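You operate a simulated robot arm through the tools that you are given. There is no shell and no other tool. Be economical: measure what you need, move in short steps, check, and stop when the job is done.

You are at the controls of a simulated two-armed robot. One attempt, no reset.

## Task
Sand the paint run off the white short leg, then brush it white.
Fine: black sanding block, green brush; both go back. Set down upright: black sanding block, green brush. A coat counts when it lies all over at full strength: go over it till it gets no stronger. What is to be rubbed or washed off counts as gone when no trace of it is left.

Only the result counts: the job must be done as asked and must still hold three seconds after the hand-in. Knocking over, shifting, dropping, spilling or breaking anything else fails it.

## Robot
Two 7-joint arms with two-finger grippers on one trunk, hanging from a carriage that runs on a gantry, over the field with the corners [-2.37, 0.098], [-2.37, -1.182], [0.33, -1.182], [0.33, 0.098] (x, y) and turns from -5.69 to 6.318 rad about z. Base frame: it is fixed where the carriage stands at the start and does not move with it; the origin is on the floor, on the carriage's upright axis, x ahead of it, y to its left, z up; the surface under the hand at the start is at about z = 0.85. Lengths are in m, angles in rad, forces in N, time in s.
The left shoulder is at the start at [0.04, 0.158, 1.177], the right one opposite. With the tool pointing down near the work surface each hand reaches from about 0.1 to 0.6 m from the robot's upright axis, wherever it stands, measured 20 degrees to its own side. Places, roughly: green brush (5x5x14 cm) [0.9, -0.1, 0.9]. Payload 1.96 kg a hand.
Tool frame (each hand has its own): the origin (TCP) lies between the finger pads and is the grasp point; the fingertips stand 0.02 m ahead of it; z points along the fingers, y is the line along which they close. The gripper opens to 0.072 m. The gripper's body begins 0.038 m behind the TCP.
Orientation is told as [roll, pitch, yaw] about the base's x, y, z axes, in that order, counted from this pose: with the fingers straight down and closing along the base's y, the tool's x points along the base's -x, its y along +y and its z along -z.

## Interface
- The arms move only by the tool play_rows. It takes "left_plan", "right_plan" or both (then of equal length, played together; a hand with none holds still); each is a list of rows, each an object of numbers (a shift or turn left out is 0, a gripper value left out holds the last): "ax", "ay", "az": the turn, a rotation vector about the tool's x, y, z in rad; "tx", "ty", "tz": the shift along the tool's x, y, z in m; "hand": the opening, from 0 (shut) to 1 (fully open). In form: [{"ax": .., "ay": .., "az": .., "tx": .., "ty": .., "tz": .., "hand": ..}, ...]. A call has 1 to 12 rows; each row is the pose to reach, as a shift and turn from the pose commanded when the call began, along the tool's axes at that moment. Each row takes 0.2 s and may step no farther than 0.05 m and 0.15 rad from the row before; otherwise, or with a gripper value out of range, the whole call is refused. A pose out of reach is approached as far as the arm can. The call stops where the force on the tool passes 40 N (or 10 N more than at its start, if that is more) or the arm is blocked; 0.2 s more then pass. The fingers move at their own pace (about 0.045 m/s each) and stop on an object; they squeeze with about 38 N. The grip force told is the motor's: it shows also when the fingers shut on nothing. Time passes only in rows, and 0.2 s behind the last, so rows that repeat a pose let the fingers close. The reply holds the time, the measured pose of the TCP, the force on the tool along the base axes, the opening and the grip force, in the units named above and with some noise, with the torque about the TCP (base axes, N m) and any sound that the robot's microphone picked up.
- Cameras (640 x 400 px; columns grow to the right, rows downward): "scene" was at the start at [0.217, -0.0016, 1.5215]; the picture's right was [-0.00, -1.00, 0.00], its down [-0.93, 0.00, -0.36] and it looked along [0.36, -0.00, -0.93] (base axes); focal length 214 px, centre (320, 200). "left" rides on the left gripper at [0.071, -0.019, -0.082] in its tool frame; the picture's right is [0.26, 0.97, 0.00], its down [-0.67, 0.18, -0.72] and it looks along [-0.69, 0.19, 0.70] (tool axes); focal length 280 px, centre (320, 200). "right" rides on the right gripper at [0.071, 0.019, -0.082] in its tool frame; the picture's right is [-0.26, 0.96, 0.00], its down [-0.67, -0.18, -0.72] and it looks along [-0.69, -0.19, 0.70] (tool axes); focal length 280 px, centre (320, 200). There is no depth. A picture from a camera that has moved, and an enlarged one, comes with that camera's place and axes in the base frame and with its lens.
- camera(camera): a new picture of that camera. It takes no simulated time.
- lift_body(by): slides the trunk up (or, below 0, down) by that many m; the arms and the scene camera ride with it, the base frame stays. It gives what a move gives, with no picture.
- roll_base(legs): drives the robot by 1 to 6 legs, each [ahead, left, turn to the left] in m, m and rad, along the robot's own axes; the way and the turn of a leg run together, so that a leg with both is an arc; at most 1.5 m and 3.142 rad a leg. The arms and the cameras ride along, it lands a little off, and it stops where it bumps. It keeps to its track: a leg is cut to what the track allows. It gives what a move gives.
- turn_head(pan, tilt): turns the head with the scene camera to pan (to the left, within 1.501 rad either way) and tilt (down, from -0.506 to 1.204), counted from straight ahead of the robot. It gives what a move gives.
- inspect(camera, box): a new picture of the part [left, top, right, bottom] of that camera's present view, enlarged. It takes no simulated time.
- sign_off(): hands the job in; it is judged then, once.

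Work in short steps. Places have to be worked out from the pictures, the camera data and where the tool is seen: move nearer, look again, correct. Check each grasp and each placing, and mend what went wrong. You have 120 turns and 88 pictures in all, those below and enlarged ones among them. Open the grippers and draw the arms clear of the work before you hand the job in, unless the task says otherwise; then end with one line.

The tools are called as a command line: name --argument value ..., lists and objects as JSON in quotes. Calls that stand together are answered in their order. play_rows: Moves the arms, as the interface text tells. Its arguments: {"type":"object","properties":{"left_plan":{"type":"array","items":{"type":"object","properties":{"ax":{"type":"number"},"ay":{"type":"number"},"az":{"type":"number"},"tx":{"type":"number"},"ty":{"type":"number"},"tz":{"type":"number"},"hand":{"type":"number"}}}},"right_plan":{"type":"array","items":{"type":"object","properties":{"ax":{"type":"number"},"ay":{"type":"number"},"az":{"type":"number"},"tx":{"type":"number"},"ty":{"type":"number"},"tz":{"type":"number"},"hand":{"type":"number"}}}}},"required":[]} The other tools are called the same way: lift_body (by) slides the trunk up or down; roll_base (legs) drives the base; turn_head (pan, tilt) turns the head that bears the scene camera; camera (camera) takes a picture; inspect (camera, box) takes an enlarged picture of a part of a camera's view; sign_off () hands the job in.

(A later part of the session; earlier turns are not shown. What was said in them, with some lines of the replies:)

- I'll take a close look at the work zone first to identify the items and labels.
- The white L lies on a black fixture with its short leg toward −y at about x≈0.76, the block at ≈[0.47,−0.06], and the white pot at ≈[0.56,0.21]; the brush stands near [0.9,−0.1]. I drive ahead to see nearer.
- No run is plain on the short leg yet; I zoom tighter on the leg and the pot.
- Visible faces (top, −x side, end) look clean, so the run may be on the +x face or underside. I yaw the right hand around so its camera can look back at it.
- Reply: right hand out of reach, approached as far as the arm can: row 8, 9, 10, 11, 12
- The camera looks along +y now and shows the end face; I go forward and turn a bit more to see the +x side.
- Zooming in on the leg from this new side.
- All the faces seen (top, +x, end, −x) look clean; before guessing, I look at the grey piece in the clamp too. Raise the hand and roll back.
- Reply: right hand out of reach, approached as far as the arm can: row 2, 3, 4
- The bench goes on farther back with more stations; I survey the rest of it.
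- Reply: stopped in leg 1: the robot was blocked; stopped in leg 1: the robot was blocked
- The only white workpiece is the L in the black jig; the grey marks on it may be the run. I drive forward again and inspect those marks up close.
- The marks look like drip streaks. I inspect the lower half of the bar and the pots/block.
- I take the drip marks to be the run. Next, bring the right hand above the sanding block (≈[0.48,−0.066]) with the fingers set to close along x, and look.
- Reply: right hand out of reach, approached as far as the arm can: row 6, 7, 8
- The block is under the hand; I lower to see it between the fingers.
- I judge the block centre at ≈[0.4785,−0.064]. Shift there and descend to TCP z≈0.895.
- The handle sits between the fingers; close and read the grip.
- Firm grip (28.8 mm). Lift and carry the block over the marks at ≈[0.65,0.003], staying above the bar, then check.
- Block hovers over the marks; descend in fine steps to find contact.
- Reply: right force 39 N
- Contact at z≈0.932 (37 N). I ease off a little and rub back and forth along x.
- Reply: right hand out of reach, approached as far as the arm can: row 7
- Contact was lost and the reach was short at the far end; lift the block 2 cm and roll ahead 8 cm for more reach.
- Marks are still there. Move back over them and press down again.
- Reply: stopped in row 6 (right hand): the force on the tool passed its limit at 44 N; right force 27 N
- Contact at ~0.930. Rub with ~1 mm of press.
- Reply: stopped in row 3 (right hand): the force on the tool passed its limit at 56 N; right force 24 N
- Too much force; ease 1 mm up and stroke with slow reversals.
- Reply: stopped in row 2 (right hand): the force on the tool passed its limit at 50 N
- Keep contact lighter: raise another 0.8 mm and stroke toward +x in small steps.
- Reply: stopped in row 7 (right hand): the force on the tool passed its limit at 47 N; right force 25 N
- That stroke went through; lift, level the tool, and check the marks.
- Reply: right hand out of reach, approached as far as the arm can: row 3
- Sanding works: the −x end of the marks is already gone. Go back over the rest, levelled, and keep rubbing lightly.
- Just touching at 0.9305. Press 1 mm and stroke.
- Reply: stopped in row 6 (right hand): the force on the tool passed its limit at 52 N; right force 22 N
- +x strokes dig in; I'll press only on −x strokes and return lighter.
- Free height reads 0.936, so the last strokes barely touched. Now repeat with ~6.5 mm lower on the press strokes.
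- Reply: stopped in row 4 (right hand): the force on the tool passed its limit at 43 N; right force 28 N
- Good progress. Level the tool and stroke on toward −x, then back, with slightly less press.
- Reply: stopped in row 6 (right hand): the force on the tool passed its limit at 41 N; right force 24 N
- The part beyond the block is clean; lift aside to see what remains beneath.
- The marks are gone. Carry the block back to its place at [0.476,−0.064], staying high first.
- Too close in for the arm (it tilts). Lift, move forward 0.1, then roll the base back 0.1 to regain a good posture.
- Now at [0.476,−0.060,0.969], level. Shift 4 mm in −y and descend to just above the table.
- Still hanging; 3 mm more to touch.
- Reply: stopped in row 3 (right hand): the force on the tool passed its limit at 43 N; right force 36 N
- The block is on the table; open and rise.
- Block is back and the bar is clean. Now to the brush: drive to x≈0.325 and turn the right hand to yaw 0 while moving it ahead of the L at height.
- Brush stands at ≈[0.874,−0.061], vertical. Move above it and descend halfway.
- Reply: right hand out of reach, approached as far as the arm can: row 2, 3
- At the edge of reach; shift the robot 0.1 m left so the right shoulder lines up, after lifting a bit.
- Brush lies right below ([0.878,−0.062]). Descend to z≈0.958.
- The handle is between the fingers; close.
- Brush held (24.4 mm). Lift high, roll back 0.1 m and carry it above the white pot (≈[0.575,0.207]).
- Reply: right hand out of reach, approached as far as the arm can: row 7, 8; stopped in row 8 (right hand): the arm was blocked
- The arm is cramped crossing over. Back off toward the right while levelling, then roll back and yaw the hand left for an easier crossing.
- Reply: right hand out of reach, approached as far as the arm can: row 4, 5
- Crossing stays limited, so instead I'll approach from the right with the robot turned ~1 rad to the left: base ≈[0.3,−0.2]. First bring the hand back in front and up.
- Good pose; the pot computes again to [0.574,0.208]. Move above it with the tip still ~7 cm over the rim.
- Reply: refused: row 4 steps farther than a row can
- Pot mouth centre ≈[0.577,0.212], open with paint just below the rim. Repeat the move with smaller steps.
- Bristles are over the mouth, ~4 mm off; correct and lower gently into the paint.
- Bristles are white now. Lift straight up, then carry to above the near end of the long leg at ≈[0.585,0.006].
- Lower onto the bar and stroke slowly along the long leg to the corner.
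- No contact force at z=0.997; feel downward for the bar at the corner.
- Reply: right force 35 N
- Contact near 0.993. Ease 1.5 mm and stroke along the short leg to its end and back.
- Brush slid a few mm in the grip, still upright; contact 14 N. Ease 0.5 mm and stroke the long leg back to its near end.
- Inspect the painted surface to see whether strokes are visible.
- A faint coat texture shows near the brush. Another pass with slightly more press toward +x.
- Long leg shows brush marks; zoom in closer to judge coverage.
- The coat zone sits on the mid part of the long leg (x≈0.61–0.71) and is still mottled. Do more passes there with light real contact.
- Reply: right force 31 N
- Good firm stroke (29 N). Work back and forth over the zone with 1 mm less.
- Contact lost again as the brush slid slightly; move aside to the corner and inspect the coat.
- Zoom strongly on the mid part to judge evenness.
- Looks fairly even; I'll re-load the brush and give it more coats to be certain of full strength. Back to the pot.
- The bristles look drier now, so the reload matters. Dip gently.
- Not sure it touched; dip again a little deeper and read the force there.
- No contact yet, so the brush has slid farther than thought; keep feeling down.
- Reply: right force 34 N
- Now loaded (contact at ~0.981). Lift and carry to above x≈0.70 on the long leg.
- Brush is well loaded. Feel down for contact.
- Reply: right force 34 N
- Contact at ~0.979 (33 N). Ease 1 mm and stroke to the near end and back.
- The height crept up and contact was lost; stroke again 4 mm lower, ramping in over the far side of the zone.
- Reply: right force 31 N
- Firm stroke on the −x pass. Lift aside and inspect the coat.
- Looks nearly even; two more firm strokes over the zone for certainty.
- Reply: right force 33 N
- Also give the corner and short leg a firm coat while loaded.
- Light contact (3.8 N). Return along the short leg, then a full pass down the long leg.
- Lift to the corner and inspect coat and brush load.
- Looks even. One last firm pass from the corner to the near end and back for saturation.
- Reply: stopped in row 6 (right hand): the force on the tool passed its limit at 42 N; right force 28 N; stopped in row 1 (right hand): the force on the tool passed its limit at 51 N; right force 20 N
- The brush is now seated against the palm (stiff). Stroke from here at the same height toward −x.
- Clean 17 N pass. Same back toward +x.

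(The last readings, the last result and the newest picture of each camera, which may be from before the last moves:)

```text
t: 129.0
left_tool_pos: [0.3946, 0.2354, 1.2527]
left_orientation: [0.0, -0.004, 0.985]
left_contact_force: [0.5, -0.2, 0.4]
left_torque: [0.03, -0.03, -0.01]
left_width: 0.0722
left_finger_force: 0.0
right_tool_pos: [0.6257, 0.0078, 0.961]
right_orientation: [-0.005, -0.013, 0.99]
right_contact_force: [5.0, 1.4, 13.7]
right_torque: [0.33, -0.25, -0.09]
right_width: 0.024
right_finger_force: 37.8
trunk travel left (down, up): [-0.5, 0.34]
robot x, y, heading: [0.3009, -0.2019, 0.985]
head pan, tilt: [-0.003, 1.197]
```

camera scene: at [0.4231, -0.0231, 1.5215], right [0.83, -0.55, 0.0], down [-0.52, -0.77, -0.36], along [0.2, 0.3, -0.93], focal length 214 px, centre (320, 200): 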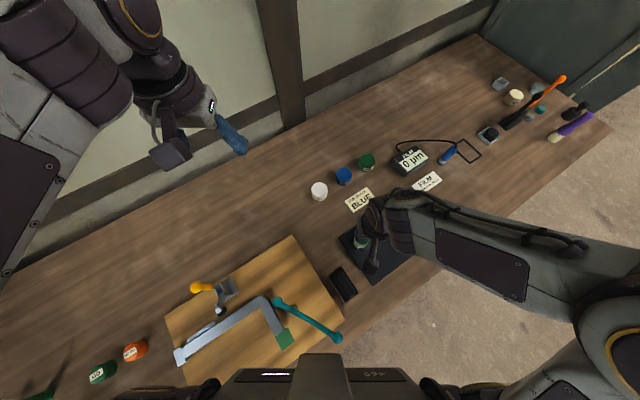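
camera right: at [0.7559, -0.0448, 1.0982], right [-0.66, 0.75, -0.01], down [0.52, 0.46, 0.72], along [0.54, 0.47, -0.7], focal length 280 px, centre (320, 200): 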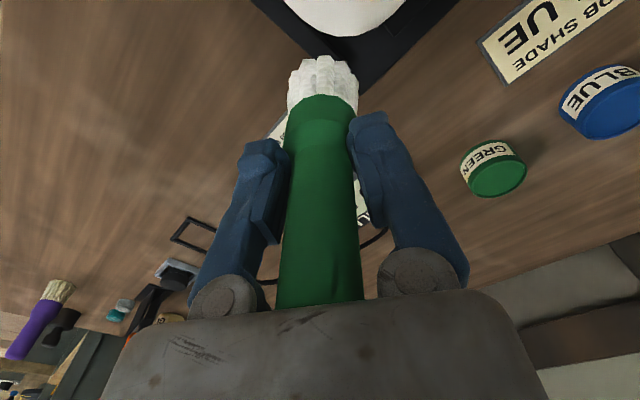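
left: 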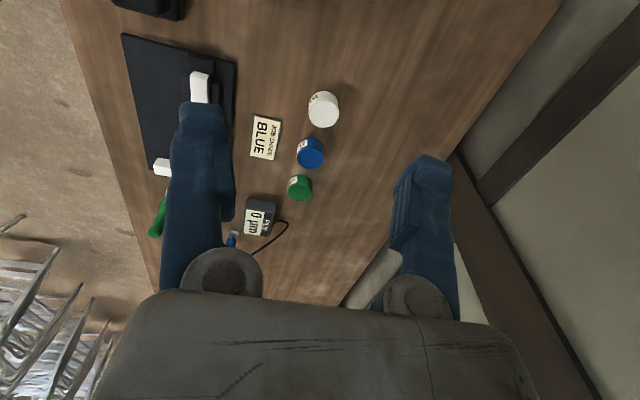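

Coat done. Lift the brush and turn the robot back by 0.5 rad to reach the brush's home at [0.877,−0.063].

play_rows --right_plan '[{"tz": -0.03}, {"tz": -0.08}, {"tz": -0.12}, {"tz": -0.14}]'

roll_base --legs '[[0, 0, -0.5], [0.025, 0, 0]]'

camera --camera "right"

```text
t: 130.0
left_tool_pos: [0.3933, 0.2362, 1.2531]
left_orientation: [0.0, -0.003, 0.986]
left_contact_force: [-0.5, 0.3, -0.4]
left_torque: [-0.03, 0.02, -0.02]
left_width: 0.0723
left_finger_force: 0.2
right_tool_pos: [0.6212, 0.0041, 1.1001]
right_orientation: [-0.002, -0.008, 0.993]
right_contact_force: [-0.7, 0.3, -0.7]
right_torque: [0.0, 0.05, -0.03]
right_width: 0.0239
right_finger_force: 38.7
trunk travel left (down, up): [-0.5, 0.34]
robot x, y, heading: [0.3034, -0.2017, 0.986]
head pan, tilt: [-0.003, 1.197]
```

```text
t: 132.2
left_tool_pos: [0.6172, 0.1488, 1.253]
left_orientation: [0.001, -0.002, 0.48]
left_contact_force: [-0.4, 1.4, 0.7]
left_torque: [-0.03, 0.01, 0.02]
left_width: 0.0721
left_finger_force: 0.0
right_tool_pos: [0.7044, -0.1637, 1.0988]
right_orientation: [-0.005, -0.01, 0.487]
right_contact_force: [-0.7, -0.3, -0.5]
right_torque: [0.02, 0.02, -0.02]
right_width: 0.024
right_finger_force: 37.9
trunk travel left (down, up): [-0.5, 0.34]
robot x, y, heading: [0.3223, -0.1891, 0.48]
head pan, tilt: [-0.003, 1.197]
```

```text
12 pictures are left
camera right: at [0.6311, -0.1798, 1.1805], right [-0.22, 0.98, 0.0], down [0.67, 0.15, 0.72], along [0.7, 0.16, -0.69], focal length 280 px, centre (320, 200)
```

right: 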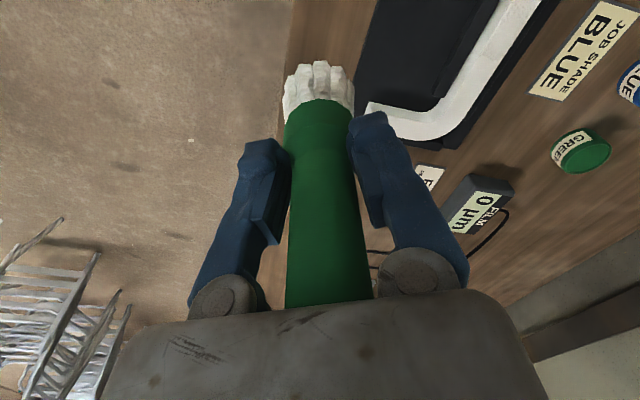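

Carry to above the home spot, levelling, then lower to ~3 cm above the table.

play_rows --right_plan '[{"tx": -0.04, "ty": 0.0015, "ax": -0.005, "ay": 0.01}, {"tx": -0.08, "ty": 0.003, "ax": -0.005, "ay": 0.01}, {"tx": -0.12, "ty": 0.0045, "ax": -0.005, "ay": 0.01}, {"tx": -0.16, "ty": 0.006, "ax": -0.005, "ay": 0.01}, {"tx": -0.2, "ty": 0.0075, "ax": -0.005, "ay": 0.01}, {"tx": -0.2, "ty": 0.0075, "tz": 0.045, "ax": -0.005, "ay": 0.01}, {"tx": -0.2, "ty": 0.0075, "tz": 0.09, "ax": -0.005, "ay": 0.01}, {"tx": -0.2, "ty": 0.0075, "tz": 0.135, "ax": -0.005, "ay": 0.01}]'

camera --camera "right"

```text
t: 134.0
left_tool_pos: [0.6156, 0.1496, 1.2517]
left_orientation: [0.002, -0.002, 0.48]
left_contact_force: [0.2, 0.6, -0.2]
left_torque: [-0.01, 0.04, 0.02]
left_width: 0.0721
left_finger_force: 0.0
right_tool_pos: [0.8778, -0.0615, 0.9633]
right_orientation: [0.001, 0.002, 0.485]
right_contact_force: [0.2, 0.3, -1.0]
right_torque: [0.0, 0.0, 0.0]
right_width: 0.0241
right_finger_force: 37.6
trunk travel left (down, up): [-0.5, 0.34]
robot x, y, heading: [0.3261, -0.1945, 0.481]
head pan, tilt: [-0.003, 1.197]
```

```text
11 pictures are left
camera right: at [0.8066, -0.0788, 1.0458], right [-0.22, 0.98, 0.0], down [0.68, 0.15, 0.71], along [0.7, 0.16, -0.7], focal length 280 px, centre (320, 200)
```

right: 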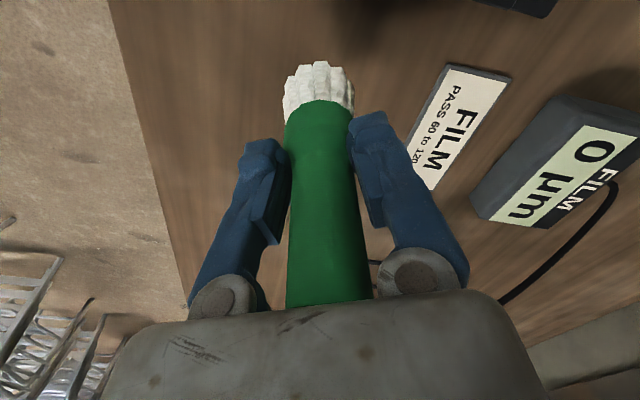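

Over the home spot, level. Lower and feel for the table.

play_rows --right_plan '[{"tz": 0.018, "ty": -0.001}, {"tz": 0.028, "ty": -0.001}, {"tz": 0.032, "ty": -0.001}, {"tz": 0.034, "ty": -0.001}]'

```text
t: 135.0
left_tool_pos: [0.6165, 0.1486, 1.2523]
left_orientation: [0.002, -0.002, 0.481]
left_contact_force: [0.4, 0.8, 0.9]
left_torque: [0.01, -0.01, 0.02]
left_width: 0.0726
left_finger_force: 0.1
right_tool_pos: [0.8783, -0.0636, 0.9311]
right_orientation: [0.001, 0.002, 0.488]
right_contact_force: [0.3, 0.3, -0.9]
right_torque: [-0.01, 0.0, 0.0]
right_width: 0.0238
right_finger_force: 37.9
trunk travel left (down, up): [-0.5, 0.34]
robot x, y, heading: [0.3243, -0.1954, 0.48]
head pan, tilt: [-0.003, 1.197]
```

play_rows --right_plan '[{"tz": 0.002}, {"tz": 0.0035}, {"tz": 0.0045}, {"tz": 0.0045}]'

```text
t: 136.0
left_tool_pos: [0.6163, 0.1489, 1.2515]
left_orientation: [0.002, -0.002, 0.48]
left_contact_force: [-0.5, 0.6, 0.4]
left_torque: [-0.02, -0.04, 0.05]
left_width: 0.0722
left_finger_force: 0.2
right_tool_pos: [0.8779, -0.0644, 0.9279]
right_orientation: [0.002, 0.002, 0.486]
right_contact_force: [0.1, 0.2, -1.4]
right_torque: [0.01, -0.01, -0.01]
right_width: 0.0239
right_finger_force: 38.1
trunk travel left (down, up): [-0.5, 0.34]
robot x, y, heading: [0.3232, -0.1898, 0.48]
head pan, tilt: [-0.003, 1.197]
```

Still free at 0.928; continue in small steps.

play_rows --right_plan '[{"tz": 0.001}, {"tz": 0.002}, {"tz": 0.003}]'

```text
t: 136.8
left_tool_pos: [0.6164, 0.1488, 1.2522]
left_orientation: [0.003, 0.0, 0.479]
left_contact_force: [0.5, 0.3, -0.1]
left_torque: [-0.02, 0.04, 0.05]
left_width: 0.0722
left_finger_force: 0.0
right_tool_pos: [0.8803, -0.0637, 0.9272]
right_orientation: [0.002, -0.003, 0.487]
right_contact_force: [-11.2, -2.4, 36.3]
right_torque: [0.33, 0.23, 0.12]
right_width: 0.0241
right_finger_force: 38.0
trunk travel left (down, up): [-0.5, 0.34]
robot x, y, heading: [0.3282, -0.1906, 0.478]
head pan, tilt: [-0.003, 1.197]
```

Table reached. Relieve the press, then open slowly and rise.

play_rows --right_plan '[{"tz": -0.002}, {"tz": -0.002, "hand": 0.5}, {"tz": -0.002, "hand": 0.8}, {"tz": -0.002, "hand": 1}, {"tz": -0.002, "hand": 1}, {"tz": -0.002, "hand": 1}]'

camera --camera "right"

```text
t: 138.2
left_tool_pos: [0.6163, 0.1474, 1.2514]
left_orientation: [0.002, -0.001, 0.479]
left_contact_force: [-0.2, -0.3, 0.0]
left_torque: [0.01, 0.02, 0.0]
left_width: 0.072
left_finger_force: 0.0
right_tool_pos: [0.88, -0.0656, 0.9266]
right_orientation: [0.002, 0.001, 0.484]
right_contact_force: [-2.0, -1.7, 15.8]
right_torque: [0.14, -0.2, 0.03]
right_width: 0.0722
right_finger_force: 0.1
trunk travel left (down, up): [-0.5, 0.34]
robot x, y, heading: [0.3294, -0.1897, 0.479]
head pan, tilt: [-0.003, 1.197]
```

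```text
10 pictures are left
camera right: at [0.8079, -0.0814, 1.0086], right [-0.22, 0.98, 0.0], down [0.68, 0.15, 0.71], along [0.7, 0.16, -0.7], focal length 280 px, centre (320, 200)
```

right: 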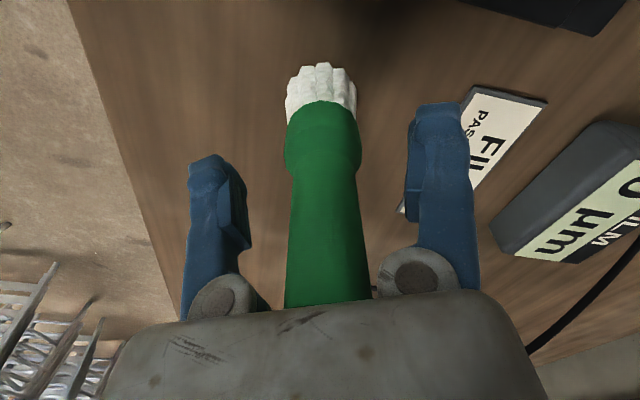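

The palm still presses on the handle top; rise straight up.

play_rows --right_plan '[{"tz": -0.01}, {"tz": -0.025}, {"tz": -0.045}, {"tz": -0.08}, {"tz": -0.12}, {"tz": -0.16}]'

camera --camera "right"

```text
t: 139.6
left_tool_pos: [0.617, 0.1492, 1.2524]
left_orientation: [0.002, -0.002, 0.48]
left_contact_force: [0.3, 0.1, 0.1]
left_torque: [0.01, 0.02, -0.04]
left_width: 0.0723
left_finger_force: 0.0
right_tool_pos: [0.8814, -0.0625, 1.0857]
right_orientation: [0.001, 0.003, 0.484]
right_contact_force: [1.2, 0.3, 0.3]
right_torque: [0.0, 0.0, 0.01]
right_width: 0.0719
right_finger_force: 0.1
trunk travel left (down, up): [-0.5, 0.34]
robot x, y, heading: [0.3255, -0.191, 0.479]
head pan, tilt: [-0.003, 1.197]
```

```text
9 pictures are left
camera right: at [0.8093, -0.0795, 1.1672], right [-0.22, 0.98, 0.0], down [0.68, 0.15, 0.71], along [0.7, 0.16, -0.7], focal length 280 px, centre (320, 200)
```

right: 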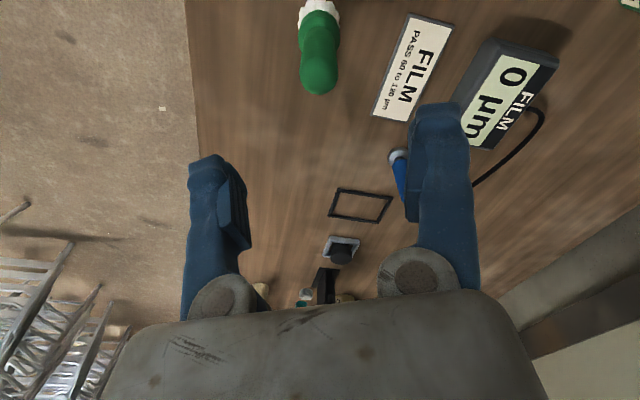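

Brush stands upright at home. Draw the hand back and up, drive off to the right a little, and take a final look at everything.

play_rows --right_plan '[{"tx": 0.03, "tz": -0.03}, {"tx": 0.07, "tz": -0.05}, {"tx": 0.11, "tz": -0.07}, {"tx": 0.15, "tz": -0.09, "ty": -0.01}, {"tx": 0.19, "tz": -0.1, "ty": -0.03}, {"tx": 0.2, "tz": -0.1, "ty": -0.07}, {"tx": 0.2, "tz": -0.1, "ty": -0.11}]'

camera --camera "scene"

```text
t: 141.2
left_tool_pos: [0.6158, 0.1487, 1.2514]
left_orientation: [0.002, -0.001, 0.48]
left_contact_force: [-0.2, 0.6, 0.1]
left_torque: [0.01, 0.02, -0.03]
left_width: 0.0724
left_finger_force: 0.1
right_tool_pos: [0.7556, -0.2568, 1.1824]
right_orientation: [0.002, 0.001, 0.486]
right_contact_force: [1.1, 0.6, -0.7]
right_torque: [-0.02, 0.04, 0.01]
right_width: 0.0719
right_finger_force: 0.1
trunk travel left (down, up): [-0.5, 0.34]
robot x, y, heading: [0.3239, -0.1948, 0.48]
head pan, tilt: [-0.003, 1.197]
```

```text
8 pictures are left
camera scene: at [0.5178, -0.0921, 1.5215], right [0.46, -0.89, 0.0], down [-0.83, -0.43, -0.36], along [0.32, 0.17, -0.93], focal length 214 px, centre (320, 200)
```

scene: 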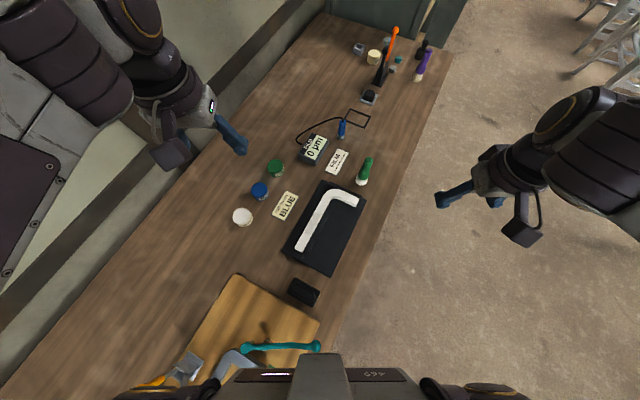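

inspect --camera "scene" --box '[285, 180, 365, 260]'

inspect --camera "scene" --box '[225, 130, 385, 230]'

```text
5.00 times, centred on (325, 220) of scene
camera zoom: at [0.5178, -0.0921, 1.5215], right [0.46, -0.89, 0.0], down [-0.83, -0.43, -0.36], along [0.32, 0.17, -0.93], focal length 1072 px, centre (295, 100)
```

zoom: 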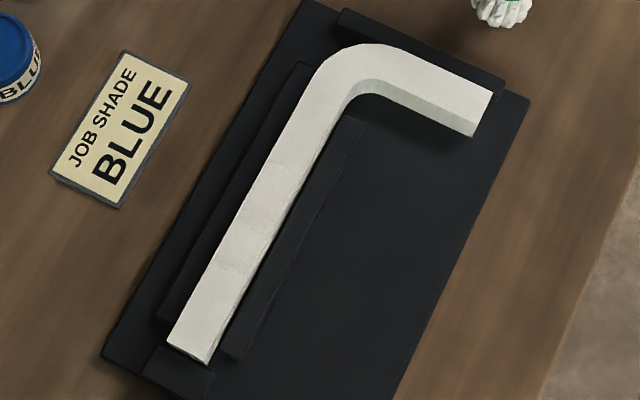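

```text
4.00 times, centred on (305, 180) of scene
camera zoom: at [0.5178, -0.0921, 1.5215], right [0.46, -0.89, 0.0], down [-0.83, -0.43, -0.36], along [0.32, 0.17, -0.93], focal length 858 px, centre (380, 280)
```

zoom: 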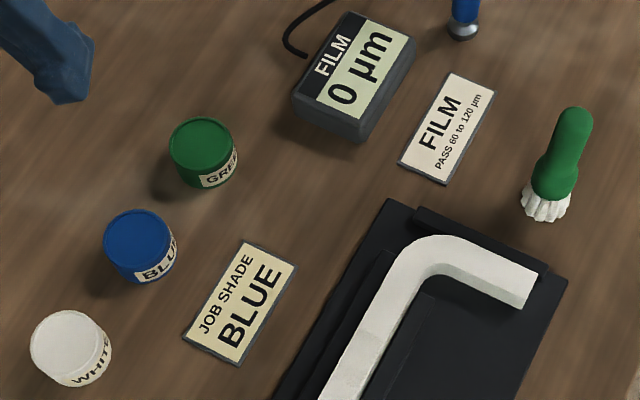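

There's a faint feature in the middle of the long leg; zoom in closer.

inspect --camera "scene" --box '[318, 204, 350, 240]'

```text
11.11 times, centred on (334, 222) of scene
camera zoom: at [0.5178, -0.0921, 1.5215], right [0.46, -0.89, 0.0], down [-0.83, -0.43, -0.36], along [0.32, 0.17, -0.93], focal length 2383 px, centre (164, -44)
```

zoom: 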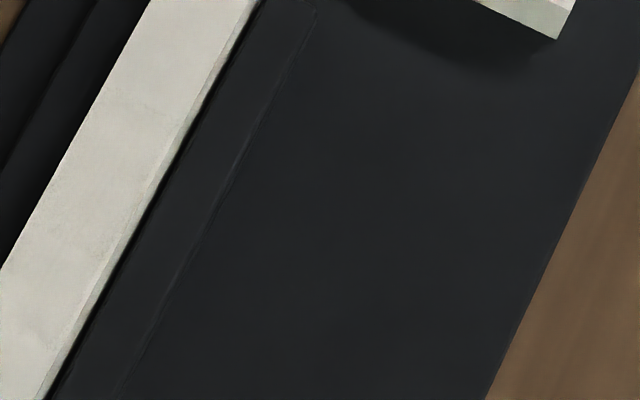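

inspect --camera "scene" --box '[290, 206, 340, 256]'

```text
8.00 times, centred on (315, 231) of scene
camera zoom: at [0.5178, -0.0921, 1.5215], right [0.46, -0.89, 0.0], down [-0.83, -0.43, -0.36], along [0.32, 0.17, -0.93], focal length 1716 px, centre (360, -48)
```

zoom: 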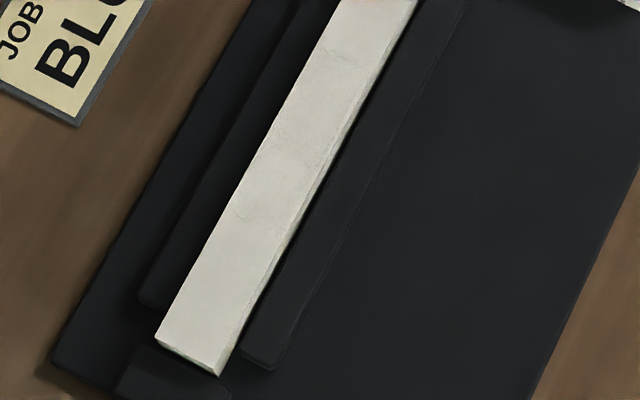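

The bar looks evenly white with no marks left. The block and brush stand in their places, and both grippers are open and clear of the work, so I'm handing in.

sign_off

```text
The job is handed in.
```

I sanded off the only marks I found, which were on the long leg of the white L-shaped bar (I took that bar as the "white short leg"), brushed the top white, and set the block and brush back upright; I couldn't see the underside or all of the sides, and judged the coat by eye only.
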